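You operate a simulated robot arm through the tools that you are given. There is no shell and no other tool. Be economical: measure what you need, move in short steps, check, and stop when the job is done.

Carry out the task below with a simulated robot arm. There is one attempt and no reset: what you move stays moved.

Task
Empty the masala box's black cup into the small bowl.
Fine: lid off to the long platform; the cup goes back in its own gap, then the lid goes on.

It is judged by the outcome, as a careful person would: the job done as asked, and still so three seconds after it is handed in. It fails if anything else is knocked over, pushed out of place, dropped, spilled or broken. Lids that push on must go on centred and level and be pressed home; caps that screw on are set level and turned clockwise until they are tight.

Robot
A 7-joint arm with a two-finger parallel gripper, fixed in place. Base frame: the origin is at the foot of the arm, x ahead of it, y to its left, z up; the work surface is at about z = 0. Units: m, degrees, N and s.
With the tool pointing down near the work surface it reaches from about 0.22 to 0.58 m from the base axis. Its first joint turns from -66.0 to 66.0 degrees. Payload 2.5 kg.
The tool frame sits at the grasp point between the pads (the TCP): z along the fingers, y along the line on which they close. The tips reach 0.023 m beyond it. Largest opening 0.094 m; finger width 0.038, thickness 0.01; the body of the gripper, 0.054 by 0.096 m, starts 0.039 m behind the TCP.
Orientation is that of the tool frame in the base frame, as a unit quaternion [x, y, z, w]. With the fingers straight down and closing along the base's y, the tool's x points along the base's -x, its y along +y and its z along -z.

Tools
- The arm moves only by the tool drive_tool. Its arguments are lists of equal length, an entry for each row: "slide": the shift along the tool's x, y, z in m, a list of three; "delta_rot": the turn, a rotation vector about the tool's x, y, z in degrees, a list of three; "gripper": the gripper command, from -1 (fully open) to 1 (shut), values between in proportion. In form: {"slide": [[dx, dy, dz], ...], "delta_rot": [[ax, ay, az], ...], "gripper": [gripper, ...]}. A call has 1 to 20 rows; each row shifts and turns the commanded pose from where the row before left it, along the tool's axes as they then stand. A row lasts 0.2 s, in which the tool goes at most 0.05 m and 8.6 degrees; a call with a longer step from one row to the next is refused whole, and so is a gripper value outside its range. A pose out of reach is approached as far as the arm can. The call stops where the force on the tool passes 70 N (or 10 N more than at its start, if that is more) or the arm is blocked; 0.2 s more then pass. The fingers move at their own pace (about 0.108 m/s each) and stop on an object; they squeeze with about 23 N. The grip force told is the motor's: it shows also when the fingers shut on nothing. Time passes only in rows, and 0.2 s behind the last, so rows that do not move let the fingers close. The reply holds the time, the measured pose of the TCP, the force on the tool along the base axes, the opening and the grip force, in the units named above and with some noise.
- Cameras (640 x 400 px; columns grow to the right, rows downward): "scene" is fixed at [0.1059, -0.4048, 0.5523]; the picture's right is [0.91, -0.42, 0.00], its down [-0.22, -0.48, -0.85] and it looks along [0.36, 0.77, -0.52] (base axes); focal length 360 px, centre (320, 200). "wrist" rides on the gripper at [-0.039, 0, -0.044] in the tool frame; the picture's right is [0.00, -1.00, 0.00], its down [0.97, 0.00, -0.24] and it looks along [0.24, 0.00, 0.97] (tool axes); focal length 218 px, centre (320, 200).
- snapshot(camera): a new picture of that camera. No time passes.
- locate(camera, pixels): for up to 12 pixels [column, row] of the newest picture of that camera ("zoom" is the newest enlarged one), the place [x, y, z] in the base frame of the surface seen there, good to about 0.002 m, but the place of the scene camera against the robot may be out by one fixed shift of up to 0.012 m in any direction. No time passes.
- close_up(camera, box): a new picture of the part [left, top, right, bottom] of that camera's present view, enlarged. No time passes.
- finish_job(): hands the job in; it is judged then, once.

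Keep the steps short. Do not move on a guess: measure, check each grasp and each placing, and mend mistakes. In all there are 80 turns and 46 pictures (those below and enlarged ones count). Leave the gripper open and the arm clear of the work at the hand-in unless told otherwise, and finish with a single line.

The tools are called as name(argument=value, ...) on one line, values as JSON. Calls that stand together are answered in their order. drive_tool: Moves the arm, as the interface text tells. Its arguments: {"type":"object","properties":{"slide":{"type":"array"},"delta_rot":{"type":"array"},"gripper":{"type":"array"}},"required":["slide","delta_rot","gripper"]} The other tools are called the same way: snapshot (camera) takes a picture; locate (camera, pixels) gives the place of the surface under pixels of a picture; close_up (camera, box) takes an enlarged picture of a part of a camera's view; finish_job () hands the job in.

At the start:

```text
time_s: 0.0
tcp_pos: [0.333, 0.2834, 0.3319]
orientation: [0.0, 1.0, 0.0, 0.0]
wrist_force: [0.3, -0.4, -0.8]
width: 0.094
grasp_force: 0.0
```

scene: 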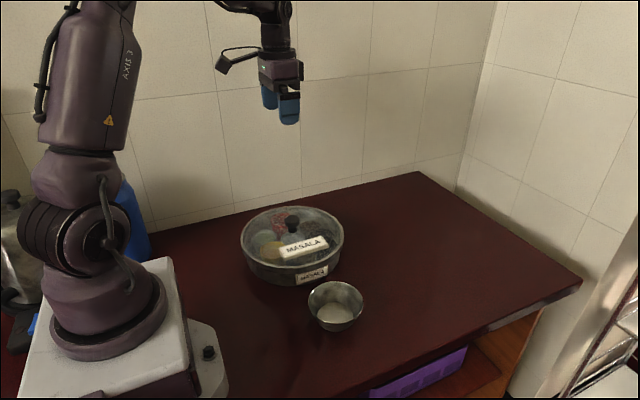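
wrist: 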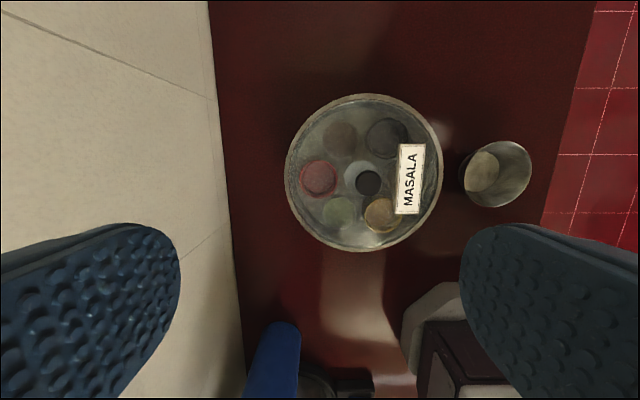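

I see the masala box with a glass lid and knob, and the small bowl to its right. I'll enlarge both views for detail before measuring.

close_up(camera="wrist", box=[260, 80, 560, 268])

close_up(camera="scene", box=[220, 180, 400, 340])

locate(camera="wrist", pixels=[[368, 183], [364, 96], [364, 250], [287, 172], [441, 172], [387, 138], [339, 138], [483, 172], [497, 143], [497, 206], [531, 172], [330, 300]])

locate(camera="scene", pixels=[[292, 220], [242, 240], [343, 238], [310, 295], [363, 295], [336, 283], [333, 315], [420, 180], [570, 280], [400, 250], [180, 260], [337, 330]])

```text
2.13 times, centred on (410, 174) of wrist
```

zoom: 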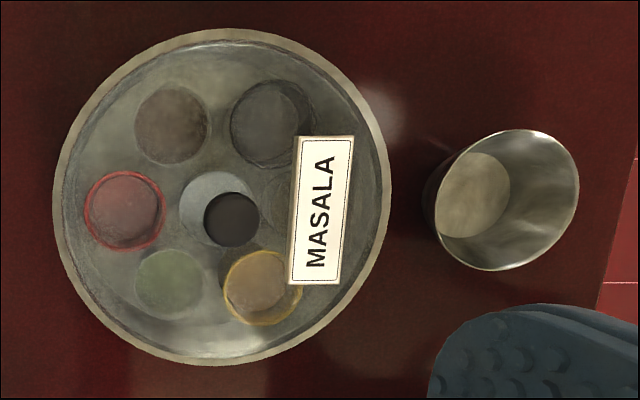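

```text
2.50 times, centred on (310, 260) of scene
```

zoom: 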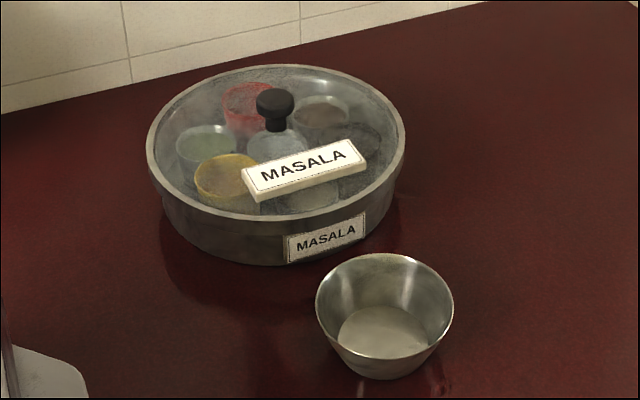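

```text
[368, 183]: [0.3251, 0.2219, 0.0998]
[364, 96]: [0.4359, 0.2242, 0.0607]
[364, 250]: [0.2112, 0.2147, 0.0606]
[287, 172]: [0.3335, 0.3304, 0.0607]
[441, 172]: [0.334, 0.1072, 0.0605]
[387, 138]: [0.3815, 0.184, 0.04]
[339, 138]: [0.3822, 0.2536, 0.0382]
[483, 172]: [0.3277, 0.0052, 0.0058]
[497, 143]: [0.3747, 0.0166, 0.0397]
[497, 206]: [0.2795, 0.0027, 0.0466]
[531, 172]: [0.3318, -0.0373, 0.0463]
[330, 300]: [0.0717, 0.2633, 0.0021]
```

```text
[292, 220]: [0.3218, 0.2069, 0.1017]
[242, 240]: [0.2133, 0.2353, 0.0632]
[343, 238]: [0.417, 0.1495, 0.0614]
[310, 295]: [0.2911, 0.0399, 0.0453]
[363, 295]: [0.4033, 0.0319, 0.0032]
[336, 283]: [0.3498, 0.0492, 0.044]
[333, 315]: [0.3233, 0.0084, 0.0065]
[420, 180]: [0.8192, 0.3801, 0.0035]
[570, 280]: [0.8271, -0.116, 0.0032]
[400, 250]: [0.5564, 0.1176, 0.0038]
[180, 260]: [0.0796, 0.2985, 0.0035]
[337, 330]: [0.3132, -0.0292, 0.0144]
```

The knob top is at about (0.325, 0.222, 0.100) and the lid rim is at z 0.061. The lid tag lies to the -y side of the knob. I'll move above the knob and turn the tool 90° so the fingers close along x, clear of the tag.

drive_tool(slide=[[0.008, -0.02, 0.03], [0, -0.02, 0.03], [0, -0.021, 0.03], [0, 0, 0.03], [0, 0, 0], [0, 0, 0], [0, 0, 0], [0, 0, 0], [0, 0, 0], [0, 0, 0], [0, 0, 0], [0, 0, 0], [0, 0, 0], [0, 0, 0], [0, 0, 0], [0, 0, 0]], delta_rot=[[0, 0, 0], [0, 0, 0], [0, 0, 0], [0, 0, 0], [0, 0, 8.5], [0, 0, 8.5], [0, 0, 8.5], [0, 0, 8.5], [0, 0, 8.5], [0, 0, 8.5], [0, 0, 8.5], [0, 0, 8.5], [0, 0, 8.5], [0, 0, 8.5], [0, 0, 5], [0, 0, 0]], gripper=[-1, -1, -1, -1, -1, -1, -1, -1, -1, -1, -1, -1, -1, -1, -1, -1])

snapshot(camera="wrist")

```text
time_s: 3.4
tcp_pos: [0.3246, 0.2234, 0.2105]
orientation: [0.708, 0.706, 0.0, 0.0]
wrist_force: [0.2, -0.6, 0.3]
width: 0.0939
grasp_force: 0.0
```

```text
41 pictures are left
```

wrist: 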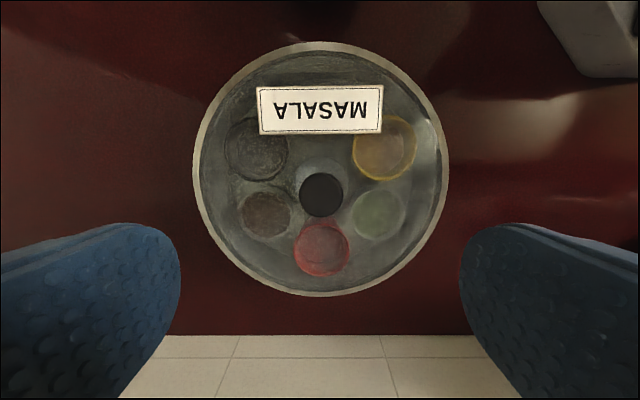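

The picture is right-way for a knob approach. I'll measure the knob top, the tag and the lid rim.

locate(camera="wrist", pixels=[[321, 192], [301, 193], [341, 193], [321, 214], [321, 176], [320, 110], [262, 130], [378, 130], [320, 45], [320, 294], [195, 168], [446, 168]])

close_up(camera="wrist", box=[190, 40, 450, 300])

```text
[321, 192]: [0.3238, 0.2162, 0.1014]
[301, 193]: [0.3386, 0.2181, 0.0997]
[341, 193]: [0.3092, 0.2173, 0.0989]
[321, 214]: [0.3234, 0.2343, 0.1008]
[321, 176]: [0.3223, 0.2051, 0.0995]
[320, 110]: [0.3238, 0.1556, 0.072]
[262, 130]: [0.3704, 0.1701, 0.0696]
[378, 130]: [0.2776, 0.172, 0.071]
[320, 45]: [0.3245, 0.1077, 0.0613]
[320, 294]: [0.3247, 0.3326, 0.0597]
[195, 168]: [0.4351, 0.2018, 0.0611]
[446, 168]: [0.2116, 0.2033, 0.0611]
```

```text
1.54 times, centred on (320, 170) of wrist
```

zoom: 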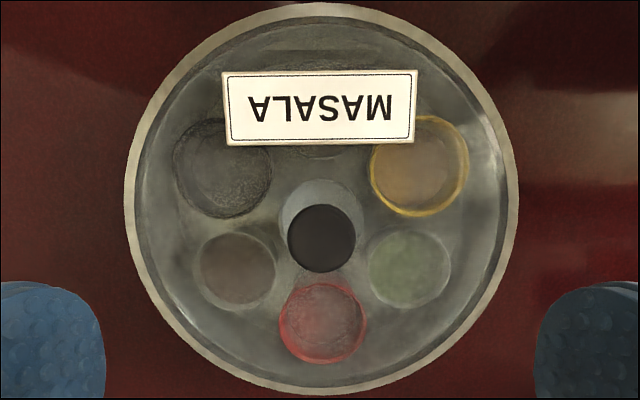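

The knob is centred at (0.324, 0.220), 0.03 m across, with its top at 0.100. The box has the same centre, and the tag top is at 0.071. I'll descend to TCP z 0.093 with the fingers open.

drive_tool(slide=[[-0.0035, -0.0008, 0.03], [0, 0, 0.03], [0, 0, 0.03], [0, 0, 0.015], [0, 0, 0.012], [0, 0, 0]], delta_rot=[[0, 0, 0], [0, 0, 0], [0, 0, 0], [0, 0, 0], [0, 0, 0], [0, 0, 0]], gripper=[-1, -1, -1, -1, -1, -1])

close_up(camera="scene", box=[220, 160, 360, 300])

```text
time_s: 4.8
tcp_pos: [0.3225, 0.2207, 0.0948]
orientation: [0.707, 0.707, 0.0, 0.0]
wrist_force: [-0.4, 0.9, -0.9]
width: 0.0939
grasp_force: 0.1
```

```text
2.86 times, centred on (290, 230) of scene
```

zoom: 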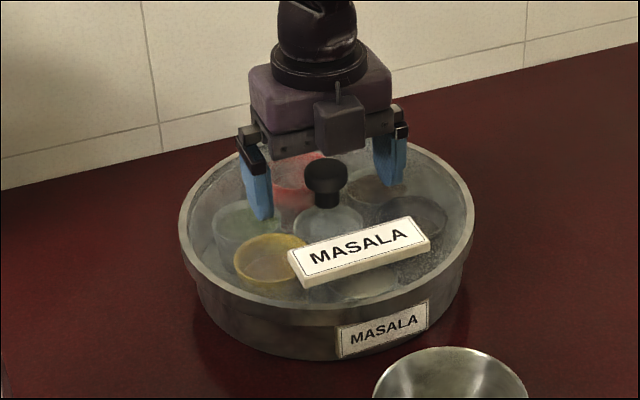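

The fingers straddle the knob without contact. I'll go 1 mm lower and close.

drive_tool(slide=[[0, 0.0008, 0.0015], [0, 0, 0], [0, 0, 0], [0, 0, 0], [0, 0, 0]], delta_rot=[[0, 0, 0], [0, 0, 0], [0, 0, 0], [0, 0, 0], [0, 0, 0]], gripper=[-1, 1, 1, 1, 1])

```text
time_s: 6.0
tcp_pos: [0.3245, 0.2203, 0.0929]
orientation: [0.707, 0.707, 0.0, 0.0]
wrist_force: [0.4, 0.1, 0.6]
width: 0.0336
grasp_force: 22.7
```

Gripped, with width 0.034. I'll lift gently and check that the lid comes up alone and level.

drive_tool(slide=[[0, 0, -0.005], [0, 0, -0.005], [0, 0, -0.01], [0, 0, -0.02], [0, 0, -0.02], [0, 0, 0]], delta_rot=[[0, 0, 0], [0, 0, 0], [0, 0, 0], [0, 0, 0], [0, 0, 0], [0, 0, 0]], gripper=[1, 1, 1, 1, 1, 1])

snapshot(camera="scene")

```text
time_s: 7.4
tcp_pos: [0.3232, 0.2208, 0.1535]
orientation: [0.707, 0.707, 0.001, 0.0]
wrist_force: [-0.2, 0.2, -1.1]
width: 0.0
grasp_force: 22.8
```

```text
38 pictures are left
```

scene: 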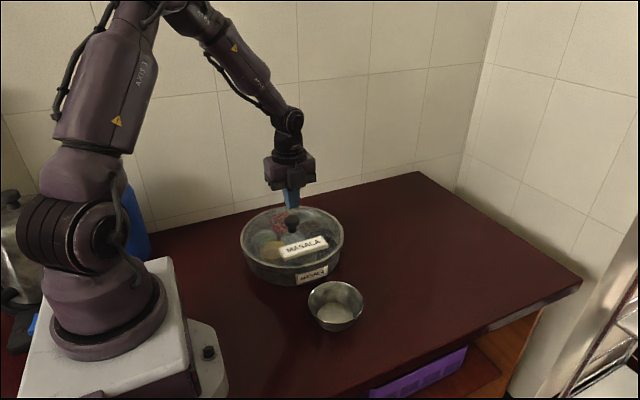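

The fingers slipped off the knob and the lid stayed in place. I'll look closely at the knob's shape and check that the lid hasn't shifted.

close_up(camera="scene", box=[270, 200, 320, 240])

close_up(camera="wrist", box=[120, 0, 520, 300])

```text
10.00 times, centred on (295, 220) of scene
```

zoom: 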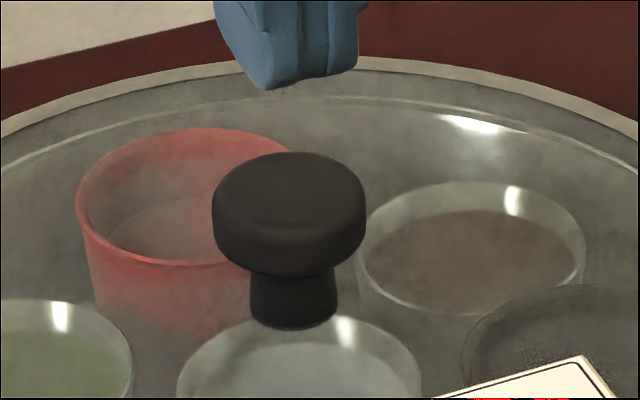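

```text
1.33 times, centred on (320, 150) of wrist
```

zoom: 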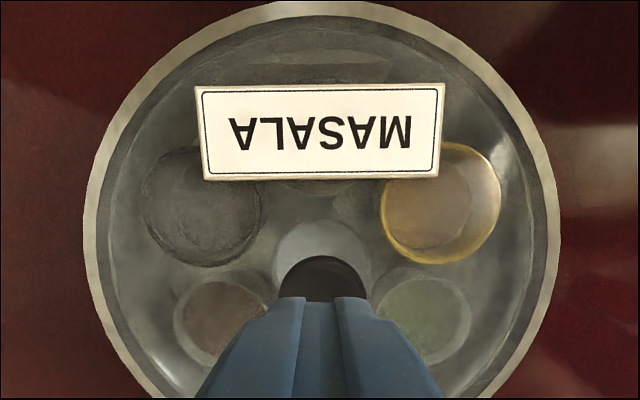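

The knob is a mushroom shape. I'll measure its stem foot and bulge.

snapshot(camera="scene")

locate(camera="scene", pixels=[[292, 232], [292, 229], [292, 226], [292, 223], [292, 220], [285, 222], [299, 222], [292, 217]])

drive_tool(slide=[[0, 0, 0], [0, 0, 0], [0, 0, 0.02], [0, 0, 0.02], [0, 0, 0.015], [0, 0, 0.005], [0, 0, 0.002], [0, 0, 0]], delta_rot=[[0, 0, 0], [0, 0, 0], [0, 0, 0], [0, 0, 0], [0, 0, 0], [0, 0, 0], [0, 0, 0], [0, 0, 0]], gripper=[-0.2, -0.2, -0.2, -0.2, -0.2, -0.2, -0.2, -0.2])

```text
35 pictures are left
```

scene: 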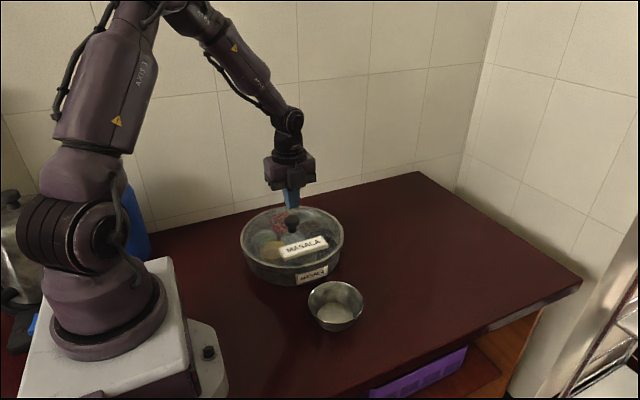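

```text
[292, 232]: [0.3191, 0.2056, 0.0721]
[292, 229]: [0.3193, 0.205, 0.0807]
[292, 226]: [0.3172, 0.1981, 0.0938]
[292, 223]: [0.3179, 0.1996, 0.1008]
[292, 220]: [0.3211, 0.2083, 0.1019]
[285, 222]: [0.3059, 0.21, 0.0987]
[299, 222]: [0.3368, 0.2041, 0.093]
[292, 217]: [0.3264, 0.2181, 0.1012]
```

```text
time_s: 9.2
tcp_pos: [0.324, 0.2195, 0.0918]
orientation: [0.707, 0.707, 0.0, 0.0]
wrist_force: [-0.3, 0.8, 0.2]
width: 0.0564
grasp_force: 0.0
```

The stem foot is near 0.069 and the cap spans about 0.085–0.100. I'll ease down a few mm, then grip and pull slowly.

drive_tool(slide=[[0, 0, 0.001], [0, 0, 0.001], [0, 0, 0.001], [0, 0, 0]], delta_rot=[[0, 0, 0], [0, 0, 0], [0, 0, 0], [0, 0, 0]], gripper=[-0.2, -0.2, -0.2, -0.2])

```text
time_s: 10.2
tcp_pos: [0.3236, 0.2189, 0.0886]
orientation: [0.708, 0.707, 0.001, 0.0]
wrist_force: [-4.1, -2.9, 21.6]
width: 0.0571
grasp_force: 1.0
```

The tips have touched the lid, so glass is at about 0.066–0.067. I'll back off 1 mm, close, and pull in small steps.

drive_tool(slide=[[0, 0, -0.0015], [0, 0, 0], [0, 0, 0], [0, 0, 0], [0, 0, 0], [0, 0, -0.002]], delta_rot=[[0, 0, 0], [0, 0, 0], [0, 0, 0], [0, 0, 0], [0, 0, 0], [0, 0, 0]], gripper=[-0.2, 1, 1, 1, 1, 1])

```text
time_s: 11.6
tcp_pos: [0.3243, 0.2181, 0.0912]
orientation: [0.707, 0.707, -0.002, -0.001]
wrist_force: [2.1, 0.9, 5.6]
width: 0.0332
grasp_force: 23.1
```

drive_tool(slide=[[0, 0, -0.001], [0, 0, -0.001]], delta_rot=[[0, 0, 0], [0, 0, 0]], gripper=[1, 1])

```text
time_s: 12.2
tcp_pos: [0.3236, 0.2197, 0.0934]
orientation: [0.707, 0.707, -0.002, 0.0]
wrist_force: [-0.2, -0.4, -1.1]
width: 0.0331
grasp_force: 22.7
```

drive_tool(slide=[[0, 0, -0.001], [0, 0, -0.001], [0, 0, -0.001]], delta_rot=[[0, 0, 0], [0, 0, 0], [0, 0, 0]], gripper=[1, 1, 1])

close_up(camera="scene", box=[240, 190, 350, 290])

```text
time_s: 13.0
tcp_pos: [0.3249, 0.2194, 0.0979]
orientation: [0.707, 0.707, 0.001, 0.0]
wrist_force: [-0.2, 0.8, -1.9]
width: 0.0331
grasp_force: 23.1
```

```text
4.00 times, centred on (295, 240) of scene
```

zoom: 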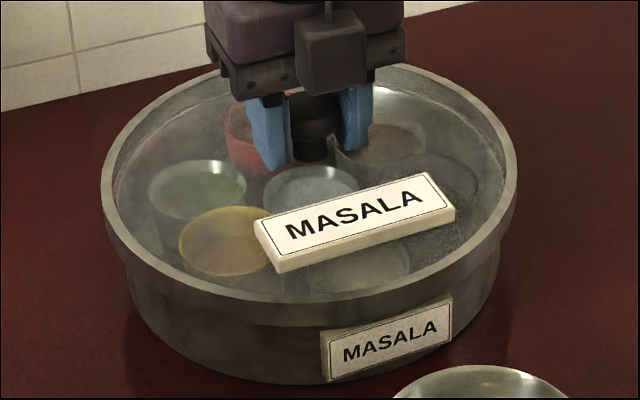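

It may be rising with the fingers. I'll check the rim height.

locate(camera="zoom", pixels=[[104, 190], [514, 180], [330, 225], [300, 295], [310, 125], [310, 150]])

drive_tool(slide=[[0, 0, -0.002], [0, 0, -0.002], [0, 0, -0.002]], delta_rot=[[0, 0, 0], [0, 0, 0], [0, 0, 0]], gripper=[1, 1, 1])

close_up(camera="scene", box=[240, 190, 350, 290])

```text
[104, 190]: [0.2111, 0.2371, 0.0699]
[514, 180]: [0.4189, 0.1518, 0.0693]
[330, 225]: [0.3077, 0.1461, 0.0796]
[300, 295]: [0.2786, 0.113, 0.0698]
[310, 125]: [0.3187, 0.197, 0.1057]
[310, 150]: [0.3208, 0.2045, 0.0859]
```

```text
time_s: 13.8
tcp_pos: [0.3256, 0.219, 0.1033]
orientation: [0.707, 0.707, 0.0, 0.0]
wrist_force: [-0.3, 0.4, -1.9]
width: 0.033
grasp_force: 23.1
```

```text
4.00 times, centred on (295, 240) of scene
```

zoom: 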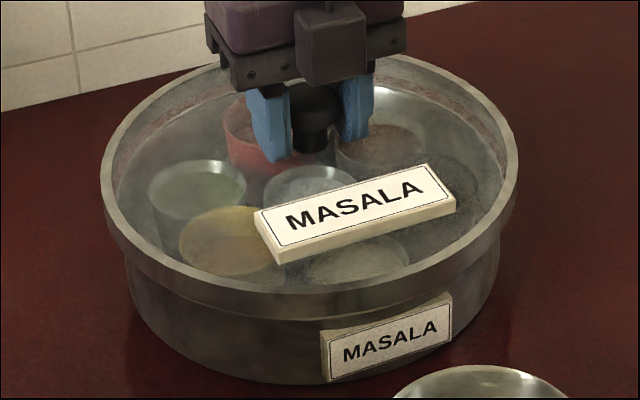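

The lid is rising with the gripper, its rim up from 0.061 to 0.070, and level. I'll keep lifting slowly until it is well clear.

drive_tool(slide=[[0, 0, -0.004], [0, 0, -0.004], [0, 0, -0.006], [0, 0, -0.006], [0, 0, -0.008], [0, 0, -0.008], [0, 0, -0.01], [0, 0, -0.01], [0, 0, -0.01], [0, 0, -0.01], [0, 0, 0]], delta_rot=[[0, 0, 0], [0, 0, 0], [0, 0, 0], [0, 0, 0], [0, 0, 0], [0, 0, 0], [0, 0, 0], [0, 0, 0], [0, 0, 0], [0, 0, 0], [0, 0, 0]], gripper=[1, 1, 1, 1, 1, 1, 1, 1, 1, 1, 1])

snapshot(camera="scene")

```text
time_s: 16.2
tcp_pos: [0.3243, 0.2204, 0.1802]
orientation: [0.707, 0.707, 0.0, 0.0]
wrist_force: [0.3, -0.4, -1.2]
width: 0.0331
grasp_force: 23.3
```

```text
32 pictures are left
```

scene: 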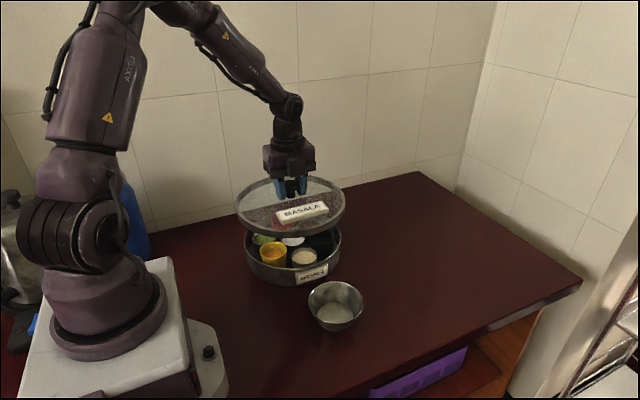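

The lid is off cleanly. I'll carry it level to the free counter ahead, centred at about (0.525, 0.07), which is clear of both the box and the bowl.

drive_tool(slide=[[-0.0125, 0.0167, 0], [-0.0125, 0.0167, 0], [-0.0125, 0.0167, 0], [-0.0125, 0.0167, 0], [-0.0125, 0.0167, 0], [-0.0125, 0.0167, 0], [-0.0125, 0.0167, 0], [-0.0125, 0.0167, 0], [-0.0125, 0.0167, 0], [-0.0125, 0.0167, 0], [-0.0125, 0.0167, 0], [-0.0125, 0.0167, 0], [0, 0, 0.02], [0, 0, 0.02], [0, 0, 0.02], [0, 0, 0.02], [0, 0, 0]], delta_rot=[[0, 0, 0], [0, 0, 0], [0, 0, 0], [0, 0, 0], [0, 0, 0], [0, 0, 0], [0, 0, 0], [0, 0, 0], [0, 0, 0], [0, 0, 0], [0, 0, 0], [0, 0, 0], [0, 0, 0], [0, 0, 0], [0, 0, 0], [0, 0, 0], [0, 0, 0]], gripper=[1, 1, 1, 1, 1, 1, 1, 1, 1, 1, 1, 1, 1, 1, 1, 1, 1])

snapshot(camera="scene")

```text
time_s: 19.8
tcp_pos: [0.5242, 0.0697, 0.1003]
orientation: [0.707, 0.707, 0.001, 0.0]
wrist_force: [0.8, -0.1, -1.3]
width: 0.0331
grasp_force: 23.0
```

```text
31 pictures are left
```

scene: 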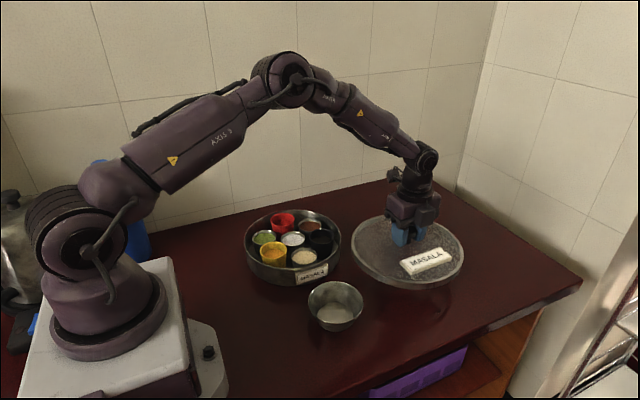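

The lid is above clear counter. I'll lower it quickly to z 0.068 and then slowly until contact.

drive_tool(slide=[[0, 0, 0.016], [0, 0, 0.016], [0, 0, 0.006], [0, 0, 0.004], [0, 0, 0]], delta_rot=[[0, 0, 0], [0, 0, 0], [0, 0, 0], [0, 0, 0], [0, 0, 0]], gripper=[1, 1, 1, 1, 1])

drive_tool(slide=[[0, 0, 0.002], [0, 0, 0.002], [0, 0, 0.002], [0, 0, 0]], delta_rot=[[0, 0, 0], [0, 0, 0], [0, 0, 0], [0, 0, 0]], gripper=[1, 1, 1, 1])

close_up(camera="scene", box=[330, 190, 490, 300])

```text
time_s: 21.0
tcp_pos: [0.5251, 0.0692, 0.0576]
orientation: [0.707, 0.707, -0.001, 0.0]
wrist_force: [0.0, -0.3, -1.8]
width: 0.0329
grasp_force: 23.2
```

```text
time_s: 22.0
tcp_pos: [0.525, 0.0692, 0.0513]
orientation: [0.707, 0.708, 0.0, 0.001]
wrist_force: [0.0, -0.1, -0.8]
width: 0.0329
grasp_force: 22.6
```

```text
3.64 times, centred on (410, 245) of scene
```

zoom: 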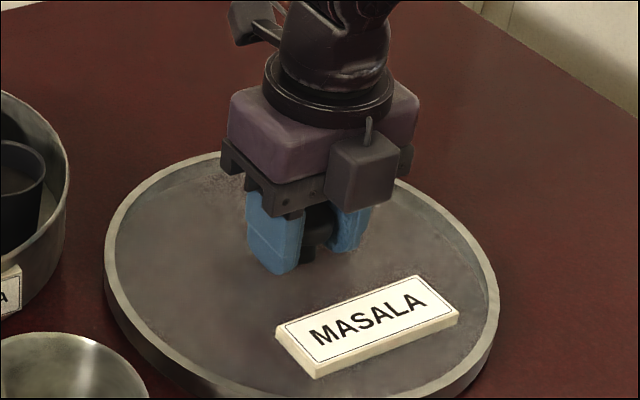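

Still unsupported. I'll continue in 1.5 mm steps until the force rises.

drive_tool(slide=[[0, 0, 0.0015], [0, 0, 0.0015], [0, 0, 0]], delta_rot=[[0, 0, 0], [0, 0, 0], [0, 0, 0]], gripper=[1, 1, 1])

locate(camera="zoom", pixels=[[106, 260], [497, 300], [230, 370], [110, 305], [490, 350]])

```text
time_s: 22.8
tcp_pos: [0.526, 0.0704, 0.0474]
orientation: [0.708, 0.707, 0.0, 0.0]
wrist_force: [-0.2, 0.2, -2.4]
width: 0.033
grasp_force: 23.0
```

```text
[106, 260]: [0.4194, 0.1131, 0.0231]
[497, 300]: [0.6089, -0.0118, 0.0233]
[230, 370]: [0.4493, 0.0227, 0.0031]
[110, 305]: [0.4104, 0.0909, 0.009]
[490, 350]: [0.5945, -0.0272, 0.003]
```

drive_tool(slide=[[0, 0, 0.001], [0, 0, 0.001], [0, 0, 0.001], [0, 0, 0]], delta_rot=[[0, 0, 0], [0, 0, 0], [0, 0, 0], [0, 0, 0]], gripper=[1, 1, 1, 1])

drive_tool(slide=[[0, 0, 0.001], [0, 0, 0.001], [0, 0, 0]], delta_rot=[[0, 0, 0], [0, 0, 0], [0, 0, 0]], gripper=[1, 1, 1])

```text
time_s: 23.8
tcp_pos: [0.5248, 0.0692, 0.0462]
orientation: [0.707, 0.707, 0.002, 0.0]
wrist_force: [-13.0, 1.0, 27.9]
width: 0.0331
grasp_force: 22.8
```

```text
time_s: 24.6
tcp_pos: [0.5257, 0.0697, 0.0468]
orientation: [0.707, 0.707, 0.003, 0.001]
wrist_force: [-16.6, 2.6, 47.0]
width: 0.0332
grasp_force: 22.6
```

The lid is on the counter. I'll relieve the push, open the fingers and rise clear.

drive_tool(slide=[[0, 0, -0.002], [0, 0, -0.0018], [0, 0, 0], [0, 0, 0], [0, 0, 0], [0, 0, -0.02], [0, 0, -0.04], [0, 0, -0.04], [0, 0, -0.04]], delta_rot=[[0, 0, 0], [0, 0, 0], [0, 0, 0], [0, 0, 0], [0, 0, 0], [0, 0, 0], [0, 0, 0], [0, 0, 0], [0, 0, 0]], gripper=[1, 1, -0.2, -0.2, -0.2, -0.2, -0.2, -0.2, -0.2])

snapshot(camera="wrist")

close_up(camera="scene", box=[230, 190, 390, 340])

```text
time_s: 26.6
tcp_pos: [0.5242, 0.0707, 0.1872]
orientation: [0.707, 0.707, 0.0, 0.0]
wrist_force: [0.2, 0.5, 0.1]
width: 0.0563
grasp_force: 0.2
```

```text
29 pictures are left
```

wrist: 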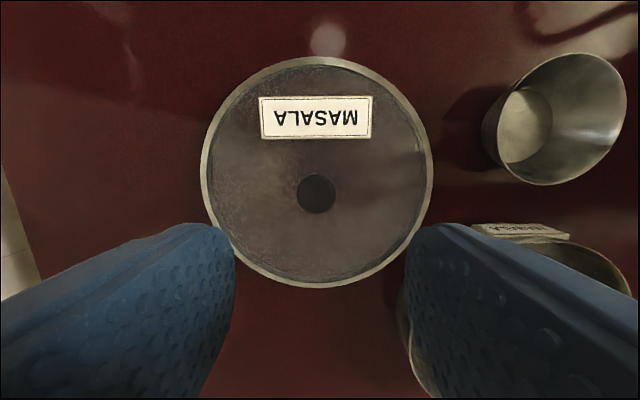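

```text
2.67 times, centred on (310, 265) of scene
```

zoom: 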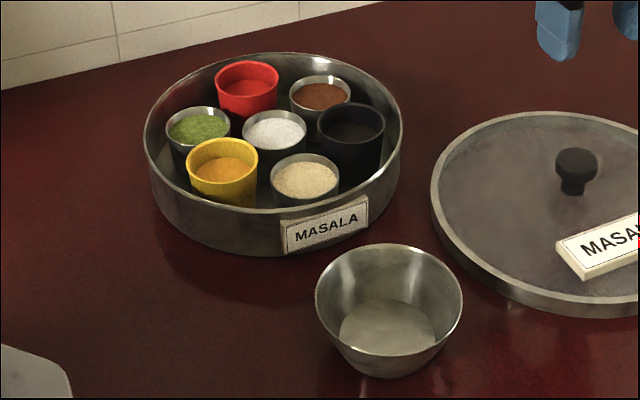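

The lid sits safely on the counter, and I can now see the black cup. I'll go above the box for a top view to measure the cup heights and gaps.

drive_tool(slide=[[0, 0, -0.03], [0, 0, -0.03], [0.0125, -0.0167, 0], [0.0125, -0.0167, 0], [0.0125, -0.0167, 0], [0.0125, -0.0167, 0], [0.0125, -0.0167, 0], [0.0125, -0.0167, 0], [0.0125, -0.0167, 0], [0.0125, -0.0167, 0], [0.0125, -0.0167, 0], [0.0125, -0.0167, 0], [0.0125, -0.0167, 0], [0, 0, 0]], delta_rot=[[0, 0, 0], [0, 0, 0], [0, 0, 0], [0, 0, 0], [0, 0, 0], [0, 0, 0], [0, 0, 0], [0, 0, 0], [0, 0, 0], [0, 0, 0], [0, 0, 0], [0, 0, 0], [0, 0, 0], [0, 0, 0]], gripper=[-1, -1, -1, -1, -1, -1, -1, -1, -1, -1, -1, -1, -1, -1])

close_up(camera="wrist", box=[200, 50, 440, 280])

```text
time_s: 29.6
tcp_pos: [0.341, 0.2072, 0.2475]
orientation: [0.707, 0.708, 0.0, 0.0]
wrist_force: [-0.5, 0.1, 0.0]
width: 0.094
grasp_force: 0.0
```

```text
1.74 times, centred on (320, 165) of wrist
```

zoom: 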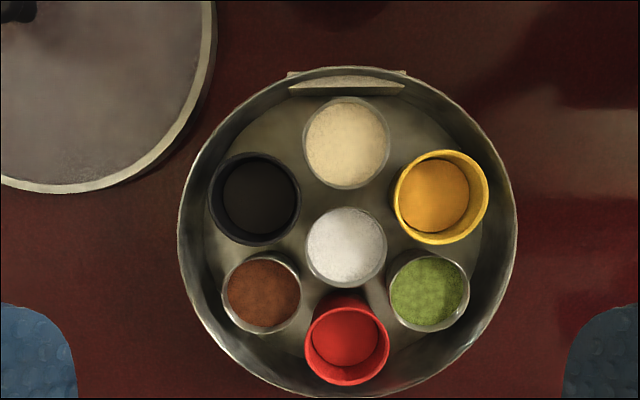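

I'll measure the rims of the black cup and its neighbours, plus the box wall.

locate(camera="zoom", pixels=[[212, 190], [298, 195], [256, 155], [256, 241], [258, 195], [304, 150], [386, 140], [346, 187], [310, 245], [346, 211], [262, 255], [298, 295]])

locate(camera="zoom", pixels=[[185, 200], [195, 155], [345, 68], [513, 220], [346, 98], [384, 245], [346, 285], [224, 285], [262, 331], [203, 230], [290, 330], [400, 100]])

snapshot(camera="wrist")

```text
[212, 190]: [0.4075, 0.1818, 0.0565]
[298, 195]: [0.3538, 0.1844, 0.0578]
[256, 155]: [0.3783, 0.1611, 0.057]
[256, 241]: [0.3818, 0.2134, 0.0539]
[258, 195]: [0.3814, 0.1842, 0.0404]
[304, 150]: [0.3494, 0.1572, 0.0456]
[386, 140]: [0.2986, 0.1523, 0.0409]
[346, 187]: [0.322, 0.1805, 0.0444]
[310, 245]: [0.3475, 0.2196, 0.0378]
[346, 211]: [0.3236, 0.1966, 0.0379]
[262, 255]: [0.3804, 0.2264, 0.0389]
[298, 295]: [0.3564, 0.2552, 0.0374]
```

```text
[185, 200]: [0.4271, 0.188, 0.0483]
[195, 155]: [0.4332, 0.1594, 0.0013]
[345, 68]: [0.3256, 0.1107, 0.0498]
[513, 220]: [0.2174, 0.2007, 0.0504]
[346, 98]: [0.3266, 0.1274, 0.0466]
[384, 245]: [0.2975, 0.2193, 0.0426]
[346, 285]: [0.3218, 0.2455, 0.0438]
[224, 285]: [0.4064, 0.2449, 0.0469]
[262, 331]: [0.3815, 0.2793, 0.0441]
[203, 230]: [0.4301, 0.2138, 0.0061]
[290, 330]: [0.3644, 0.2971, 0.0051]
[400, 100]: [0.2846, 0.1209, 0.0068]
```

```text
26 pictures are left
```

wrist: 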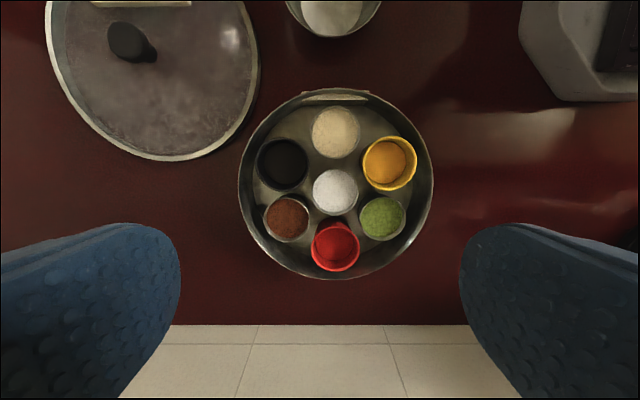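

Measured:
- **Black cup:** centre (0.381, 0.187), rim radius 0.027, rim z 0.057, contents at 0.040.
- **Neighbours:** rims at about 0.045.
- **Box:** rim at 0.050.

A vertical grasp tipped over would pour onto the palm. My plan is to lift the cup from above, set it on the counter, regrasp it tilted, then roll to pour. First I'll test empty-handed whether the pour pose is reachable, with the tool horizontal and pointing to -y above the bowl.

drive_tool(slide=[[-0.04, 0, -0.01], [-0.04, 0, -0.01], [-0.04, 0, 0], [-0.035, -0.01, 0], [0, 0, 0], [0, 0, 0], [0, 0, 0], [0, 0, 0], [0, 0, 0], [0, 0, 0], [0, 0, 0], [0, 0, 0], [0, 0, 0], [0, 0, 0], [0, 0, 0]], delta_rot=[[0, 0, 0], [0, 0, 0], [0, 0, 0], [0, 0, 0], [0, -8.5, 0], [0, -8.5, 0], [0, -8.5, 0], [0, -8.5, 0], [0, -8.5, 0], [0, -8.5, 0], [0, -8.5, 0], [0, -8.5, 0], [0, -8.5, 0], [0, -8.5, 0], [0, 0, 0]], gripper=[-1, -1, -1, -1, -1, -1, -1, -1, -1, -1, -1, -1, -1, -1, -1])

```text
time_s: 32.8
tcp_pos: [0.3318, 0.051, 0.2668]
orientation: [0.521, 0.521, -0.477, 0.478]
wrist_force: [-0.2, -1.6, 0.0]
width: 0.0941
grasp_force: 0.0
```

The horizontal pose is reachable. Next I'll test the roll.

drive_tool(slide=[[0, 0, 0], [0, 0, 0], [0, 0, 0], [0, 0, 0], [0, 0, 0], [0, 0, 0], [0, 0, 0], [0, 0, 0], [0, 0, 0], [0, 0, 0], [0, 0, 0], [0, 0, 0], [0, 0, 0], [0, 0, 0], [0, 0, 0], [0, 0, 0], [0, 0, 0], [0, 0, 0], [0, 0, 0]], delta_rot=[[0, 0, 8.5], [0, 0, 8.5], [0, 0, 8.5], [0, 0, 8.5], [0, 0, 8.5], [0, 0, 8.5], [0, 0, 8.5], [0, 0, 8.5], [0, 0, 8.5], [0, 0, 8.5], [0, 0, 8.5], [0, 0, 8.5], [0, 0, 8.5], [0, 0, 8.5], [0, 0, 8.5], [0, 0, 8.5], [0, 0, 8.5], [0, 0, 8.5], [0, 0, 0]], gripper=[-1, -1, -1, -1, -1, -1, -1, -1, -1, -1, -1, -1, -1, -1, -1, -1, -1, -1, -1])

snapshot(camera="scene")

```text
time_s: 36.8
tcp_pos: [0.3138, -0.0609, 0.4384]
orientation: [0.634, -0.378, 0.352, 0.576]
wrist_force: [0.1, -0.2, -0.2]
width: 0.094
grasp_force: 0.0
out of reach, approached as far as the arm can: row 5, 6, 7, 8, 9, 13, 14, 15, 16, 17, 18
```

```text
25 pictures are left
```

scene: 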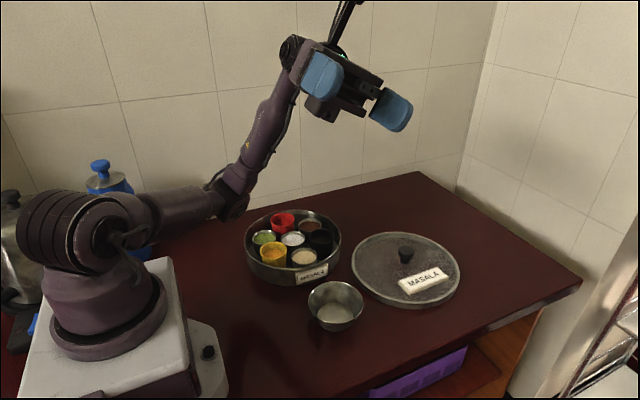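

That roll direction runs the arm out of its joint range and swings the elbow low. I'll undo it carefully, starting with half.

drive_tool(slide=[[0, 0, 0], [0, 0, 0], [0, 0, 0], [0, 0, 0], [0, 0, 0], [0, 0, 0], [0, 0, 0], [0, 0, 0], [0, 0, 0]], delta_rot=[[0, 0, -8.5], [0, 0, -8.5], [0, 0, -8.5], [0, 0, -8.5], [0, 0, -8.5], [0, 0, -8.5], [0, 0, -8.5], [0, 0, -8.5], [0, 0, -8.5]], gripper=[-1, -1, -1, -1, -1, -1, -1, -1, -1])

snapshot(camera="scene")

```text
time_s: 38.8
tcp_pos: [0.3152, -0.06, 0.4379]
orientation: [0.732, 0.087, -0.081, 0.671]
wrist_force: [-0.8, 0.2, 0.3]
width: 0.094
grasp_force: 0.0
```

```text
24 pictures are left
```

scene: 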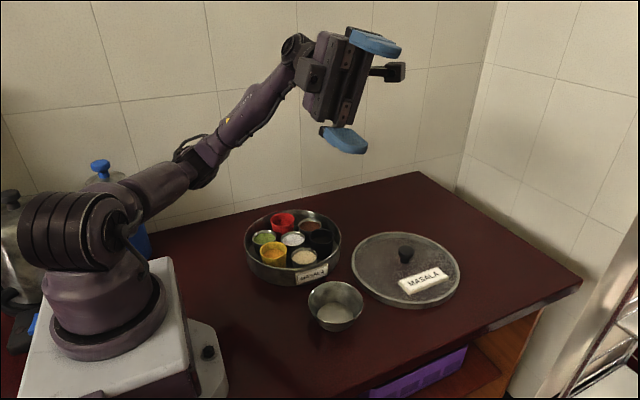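

The elbow is rising again and the roll has 76.5° left to undo. I'll finish the undo.

drive_tool(slide=[[0, 0, 0], [0, 0, 0], [0, 0, 0], [0, 0, 0], [0, 0, 0], [0, 0, 0], [0, 0, 0], [0, 0, 0], [0, 0, 0]], delta_rot=[[0, 0, -8.5], [0, 0, -8.5], [0, 0, -8.5], [0, 0, -8.5], [0, 0, -8.5], [0, 0, -8.5], [0, 0, -8.5], [0, 0, -8.5], [0, 0, -8.5]], gripper=[-1, -1, -1, -1, -1, -1, -1, -1, -1])

drive_tool(slide=[[0, 0, 0], [0, 0, 0], [0, 0, 0], [0, 0, 0], [0, 0, 0], [0, 0, 0], [0, 0, 0], [0, 0, 0], [0, 0, 0]], delta_rot=[[0, 0, -8.5], [0, 0, -8.5], [0, 0, -8.5], [0, 0, -8.5], [0, 0, -8.5], [0, 0, -8.5], [0, 0, -8.5], [0, 0, -8.5], [0, 0, -8.5]], gripper=[-1, -1, -1, -1, -1, -1, -1, -1, -1])

snapshot(camera="scene")

```text
time_s: 40.8
tcp_pos: [0.3145, -0.0606, 0.4379]
orientation: [0.52, 0.522, -0.479, 0.477]
wrist_force: [0.6, -0.1, -0.2]
width: 0.0944
grasp_force: 0.0
```

```text
time_s: 42.8
tcp_pos: [0.3148, -0.0605, 0.4375]
orientation: [0.085, 0.732, -0.671, 0.078]
wrist_force: [-0.2, -0.6, 0.3]
width: 0.094
grasp_force: 0.0
```

```text
23 pictures are left
```

scene: 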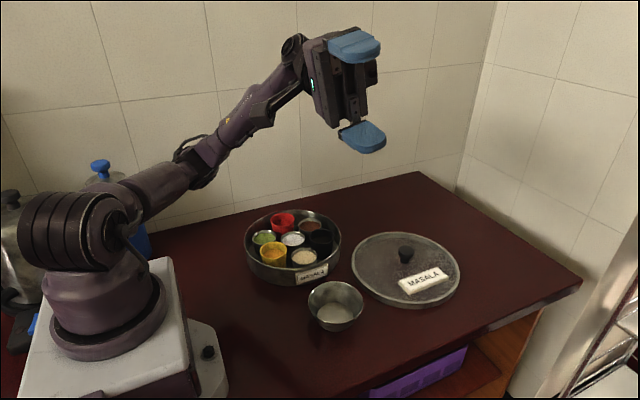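

Rolling the other way works for the first 76°. I'll continue to -153°.

drive_tool(slide=[[0, 0, 0], [0, 0, 0], [0, 0, 0], [0, 0, 0], [0, 0, 0], [0, 0, 0], [0, 0, 0], [0, 0, 0], [0, 0, 0]], delta_rot=[[0, 0, -8.5], [0, 0, -8.5], [0, 0, -8.5], [0, 0, -8.5], [0, 0, -8.5], [0, 0, -8.5], [0, 0, -8.5], [0, 0, -8.5], [0, 0, -8.5]], gripper=[-1, -1, -1, -1, -1, -1, -1, -1, -1])

```text
time_s: 44.8
tcp_pos: [0.3144, -0.0618, 0.4384]
orientation: [-0.386, 0.628, -0.575, -0.355]
wrist_force: [-0.6, 0.1, 0.1]
width: 0.0939
grasp_force: 0.0
```

-153° works. Now I'll test descending toward the bowl in this pose, half way first.

drive_tool(slide=[[-0.0224, 0.0096, -0.0039], [-0.0224, 0.0096, -0.0039], [-0.0224, 0.0096, -0.0039], [-0.0224, 0.0096, -0.0039], [-0.0224, 0.0096, -0.0039], [0, 0, 0]], delta_rot=[[0, 0, 0], [0, 0, 0], [0, 0, 0], [0, 0, 0], [0, 0, 0], [0, 0, 0]], gripper=[-1, -1, -1, -1, -1, -1])

snapshot(camera="scene")

```text
time_s: 46.2
tcp_pos: [0.3565, -0.049, 0.3496]
orientation: [-0.385, 0.629, -0.575, -0.353]
wrist_force: [-0.6, -0.3, -0.4]
width: 0.0939
grasp_force: 0.1
out of reach, approached as far as the arm can: row 3, 4, 5
```

```text
22 pictures are left
```

scene: 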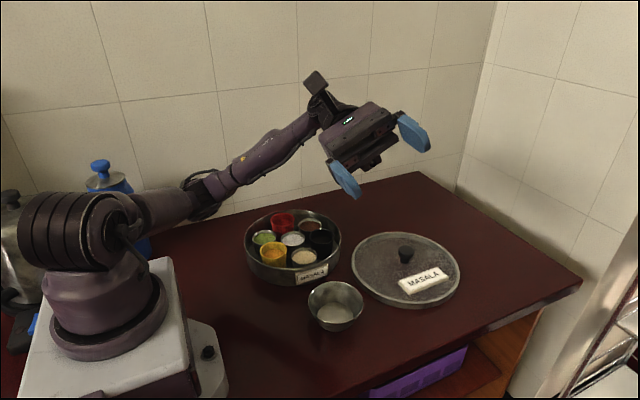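

Out of reach in this elbow-low posture. I'll rise, undo the roll and tilt to return to the normal elbow-up posture, then retry the negative roll from there.

drive_tool(slide=[[0.04, -0.02, -0.004], [0.04, -0.02, -0.004], [0, 0, 0], [0, 0, 0], [0, 0, 0], [0, 0, 0], [0, 0, 0], [0, 0, 0], [0, 0, 0], [0, 0, 0], [0, 0, 0], [0, 0, 0], [0, 0, 0], [0, 0, 0], [0, 0, 0], [0, 0, 0], [0, 0, 0], [0, 0, 0], [0, 0, 0], [0, 0, 0]], delta_rot=[[0, 0, 0], [0, 0, 0], [0, 0, 8.5], [0, 0, 8.5], [0, 0, 8.5], [0, 0, 8.5], [0, 0, 8.5], [0, 0, 8.5], [0, 0, 8.5], [0, 0, 8.5], [0, 0, 8.5], [0, 0, 8.5], [0, 0, 8.5], [0, 0, 8.5], [0, 0, 8.5], [0, 0, 8.5], [0, 0, 8.5], [0, 0, 8.5], [0, 0, 8.5], [0, 0, 8.5]], gripper=[-1, -1, -1, -1, -1, -1, -1, -1, -1, -1, -1, -1, -1, -1, -1, -1, -1, -1, -1, -1])

drive_tool(slide=[[0, 0, 0], [0, 0, 0], [0, 0, 0], [0, 0, 0], [0, 0, 0], [0, 0, 0], [0, 0, 0], [0, 0, 0], [0, 0, 0], [0, 0, 0], [0, 0, 0]], delta_rot=[[0, 8.5, 0], [0, 8.5, 0], [0, 8.5, 0], [0, 8.5, 0], [0, 8.5, 0], [0, 8.5, 0], [0, 8.5, 0], [0, 8.5, 0], [0, 8.5, 0], [0, 8.5, 0], [0, 0, 0]], gripper=[-1, -1, -1, -1, -1, -1, -1, -1, -1, -1, -1])

snapshot(camera="scene")

```text
time_s: 50.4
tcp_pos: [0.3569, -0.0503, 0.4415]
orientation: [0.523, 0.52, -0.477, 0.478]
wrist_force: [0.1, 0.8, 0.5]
width: 0.094
grasp_force: 0.2
```

```text
time_s: 52.8
tcp_pos: [0.3562, -0.0494, 0.4414]
orientation: [0.707, 0.708, 0.001, -0.001]
wrist_force: [0.8, 0.0, -0.4]
width: 0.0939
grasp_force: 0.1
```

```text
21 pictures are left
```

scene: 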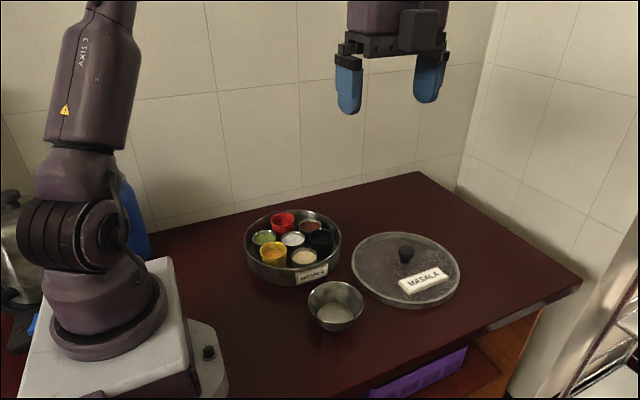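

The arm is back elbow-up. I'll go to (0.33, 0.0, 0.25), tilt only 60° toward -y, and check the posture.

drive_tool(slide=[[0.01, -0.005, 0.038], [0.01, -0.005, 0.038], [0.01, -0.005, 0.038], [0.01, -0.005, 0.038], [0.01, -0.005, 0.038], [0, 0, 0], [0, 0, 0], [0, 0, 0], [0, 0, 0], [0, 0, 0], [0, 0, 0], [0, 0, 0], [0, 0, 0]], delta_rot=[[0, 0, 0], [0, 0, 0], [0, 0, 0], [0, 0, 0], [0, 0, 0], [0, -8.5, 0], [0, -8.5, 0], [0, -8.5, 0], [0, -8.5, 0], [0, -8.5, 0], [0, -8.5, 0], [0, -8.5, 0], [0, 0, 0]], gripper=[-1, -1, -1, -1, -1, -1, -1, -1, -1, -1, -1, -1, -1])

drive_tool(slide=[[0, 0, 0], [0, 0, 0], [0, 0, 0], [0, 0, 0], [0, 0, 0], [0, 0, 0], [0, 0, 0], [0, 0, 0], [0, 0, 0], [0, 0, 0], [0, 0, 0], [0, 0, 0], [0, 0, 0], [0, 0, 0], [0, 0, 0], [0, 0, 0], [0, 0, 0], [0, 0, 0], [0, 0, 0]], delta_rot=[[0, 0, -8.5], [0, 0, -8.5], [0, 0, -8.5], [0, 0, -8.5], [0, 0, -8.5], [0, 0, -8.5], [0, 0, -8.5], [0, 0, -8.5], [0, 0, -8.5], [0, 0, -8.5], [0, 0, -8.5], [0, 0, -8.5], [0, 0, -8.5], [0, 0, -8.5], [0, 0, -8.5], [0, 0, -8.5], [0, 0, -8.5], [0, 0, -8.5], [0, 0, 0]], gripper=[-1, -1, -1, -1, -1, -1, -1, -1, -1, -1, -1, -1, -1, -1, -1, -1, -1, -1, -1])

snapshot(camera="scene")

```text
time_s: 55.6
tcp_pos: [0.3625, -0.0164, 0.2796]
orientation: [0.614, 0.613, -0.352, 0.351]
wrist_force: [0.3, 0.4, -0.1]
width: 0.094
grasp_force: 0.0
out of reach, approached as far as the arm can: row 10, 11, 12
```

```text
time_s: 59.6
tcp_pos: [0.3623, -0.0158, 0.2776]
orientation: [-0.454, 0.74, -0.423, -0.26]
wrist_force: [0.4, -0.1, 0.7]
width: 0.0942
grasp_force: 0.0
```

```text
20 pictures are left
```

scene: 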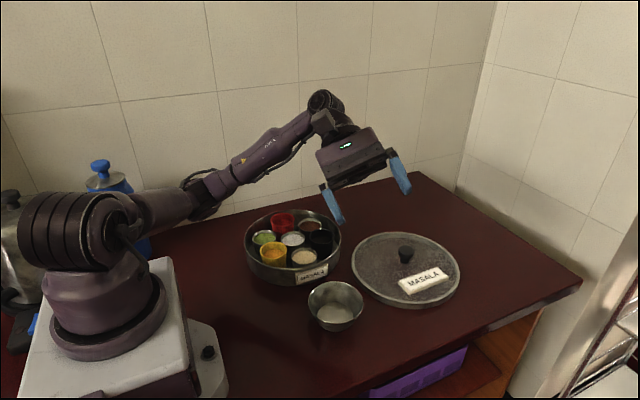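

Pointing toward -y at low height forces the arm into a bad posture. I'll undo this and return to vertical with the default yaw, then test tilting along the arm's own plane instead.

drive_tool(slide=[[0, 0, -0.03], [0, 0, -0.03], [0, 0, 0], [0, 0, 0], [0, 0, 0], [0, 0, 0], [0, 0, 0], [0, 0, 0], [0, 0, 0], [0, 0, 0], [0, 0, 0], [0, 0, 0], [0, 0, 0], [0, 0, 0], [0, 0, 0], [0, 0, 0], [0, 0, 0], [0, 0, 0], [0, 0, 0], [0, 0, 0]], delta_rot=[[0, 0, 8.5], [0, 0, 8.5], [0, 0, 8.5], [0, 0, 8.5], [0, 0, 8.5], [0, 0, 8.5], [0, 0, 8.5], [0, 0, 8.5], [0, 0, 8.5], [0, 0, 8.5], [0, 0, 8.5], [0, 0, 8.5], [0, 0, 8.5], [0, 0, 8.5], [0, 0, 8.5], [0, 0, 8.5], [0, 0, 8.5], [0, 0, 8.5], [0, 0, 0], [0, 0, 0]], gripper=[-1, -1, -1, -1, -1, -1, -1, -1, -1, -1, -1, -1, -1, -1, -1, -1, -1, -1, -1, -1])

drive_tool(slide=[[0, 0, 0], [0, 0, 0], [0, 0, 0], [0, 0, 0], [0, 0, 0], [0, 0, 0], [0, 0, 0], [0, 0, 0], [0, 0, 0], [0, 0, 0], [0, 0, 0], [0, 0, 0], [0, 0, 0], [0, 0, 0], [0, 0, 0], [0, 0, 0], [0, 0, 0], [0, 0, 0], [0, 0, 0]], delta_rot=[[0, 8.5, 0], [0, 8.5, 0], [0, 8.5, 0], [0, 8.5, 0], [0, 8.5, 0], [0, 8.5, 0], [0, 8.5, 0], [0, 0, -8.5], [0, 0, -8.5], [0, 0, -8.5], [0, 0, -8.5], [0, 0, -8.5], [0, 0, -8.5], [0, 0, -8.5], [0, 0, -8.5], [0, 0, -8.5], [0, 0, -8.5], [0, 0, -5], [0, 0, 0]], gripper=[-1, -1, -1, -1, -1, -1, -1, -1, -1, -1, -1, -1, -1, -1, -1, -1, -1, -1, -1])

```text
time_s: 63.8
tcp_pos: [0.362, 0.0358, 0.3088]
orientation: [0.614, 0.613, -0.351, 0.351]
wrist_force: [0.3, -0.3, -0.2]
width: 0.094
grasp_force: 0.1
```

```text
time_s: 67.8
tcp_pos: [0.3616, 0.0353, 0.3085]
orientation: [-0.001, 1.0, 0.001, 0.0]
wrist_force: [0.0, 0.2, 0.7]
width: 0.0941
grasp_force: 0.1
```

Better idea: grasp the cup with the tool tilted outward about 65°, then pitch the tool inward about 50–55° over the bowl. The tilts sum to about 120° of cup tilt with no roll. I'll test the inward tilt above the bowl.

drive_tool(slide=[[0.01, -0.01, 0.03], [0.01, -0.01, 0.03], [0.012, -0.01, 0.03], [0, 0, 0], [0, 0, 0], [0, 0, 0], [0, 0, 0], [0, 0, 0], [0, 0, 0], [0, 0, 0], [0, 0, 0]], delta_rot=[[0, 0, 0], [0, 0, 0], [0, 0, 0], [0, 8, 0], [0, 8, 0], [0, 8, 0], [0, 8, 0], [0, 8, 0], [0, 8, 0], [0, 7, 0], [0, 0, 0]], gripper=[-1, -1, -1, -1, -1, -1, -1, -1, -1, -1, -1])

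snapshot(camera="scene")

```text
time_s: 70.2
tcp_pos: [0.3299, 0.005, 0.2181]
orientation: [0.001, 0.887, 0.0, -0.462]
wrist_force: [0.5, -0.2, 0.4]
width: 0.094
grasp_force: 0.2
```

```text
19 pictures are left
```

scene: 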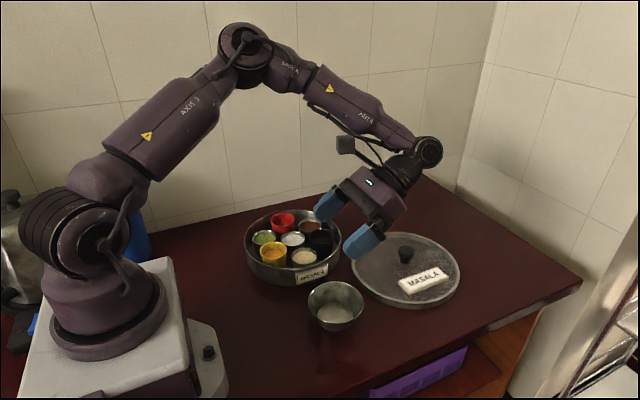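

A 55° inward tilt is reachable in a clean elbow-up posture. I'll test 5° more tilt and lowering to pour height, TCP z about 0.12.

drive_tool(slide=[[0, 0, 0], [-0.0205, 0, 0.0143], [-0.0205, 0, 0.0143], [-0.0205, 0, 0.0143], [-0.0185, 0, 0.013], [0, 0, 0]], delta_rot=[[0, 0, 0], [0, 0, 0], [0, 0, 0], [0, 0, 0], [0, 0, 0], [0, 5, 0]], gripper=[-1, -1, -1, -1, -1, -1])

```text
time_s: 71.6
tcp_pos: [0.3312, 0.006, 0.1211]
orientation: [0.0, 0.866, 0.0, -0.5]
wrist_force: [0.5, -0.4, 0.1]
width: 0.094
grasp_force: 0.1
```

Pour pose confirmed. Next I'll check the counter's front edge for a temporary spot for the cup near (0.45, -0.08).

locate(camera="scene", pixels=[[400, 330], [420, 330], [440, 330], [400, 350], [400, 365], [420, 350], [460, 330], [400, 375], [420, 310], [380, 360], [440, 345], [385, 385]])

drive_tool(slide=[[0.03, 0, -0.018], [0.03, 0, -0.018], [0, 0, 0], [0, 0, 0], [0, 0, 0], [0, 0, 0], [0, 0, 0], [0, 0, 0], [0, 0, 0], [0, 0, 0]], delta_rot=[[0, 0, 0], [0, 0, 0], [0, -8.5, 0], [0, -8.5, 0], [0, -8.5, 0], [0, -8.5, 0], [0, -8.5, 0], [0, -8.5, 0], [0, -8.5, 0], [0, -0.5, 0]], gripper=[-1, -1, -1, -1, -1, -1, -1, -1, -1, -1])

```text
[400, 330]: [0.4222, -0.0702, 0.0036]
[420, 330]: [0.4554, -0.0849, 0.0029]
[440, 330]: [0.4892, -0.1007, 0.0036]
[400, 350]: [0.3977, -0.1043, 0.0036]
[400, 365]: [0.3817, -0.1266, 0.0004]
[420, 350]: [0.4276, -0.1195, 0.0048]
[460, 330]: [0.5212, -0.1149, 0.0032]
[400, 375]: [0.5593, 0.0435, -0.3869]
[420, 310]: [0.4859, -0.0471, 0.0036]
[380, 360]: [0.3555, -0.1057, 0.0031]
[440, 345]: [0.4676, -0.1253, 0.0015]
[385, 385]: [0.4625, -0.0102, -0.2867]
```

```text
time_s: 73.8
tcp_pos: [0.3304, 0.0066, 0.1907]
orientation: [0.0, 1.0, 0.0, 0.001]
wrist_force: [-0.2, 0.3, 0.4]
width: 0.0941
grasp_force: 0.1
```

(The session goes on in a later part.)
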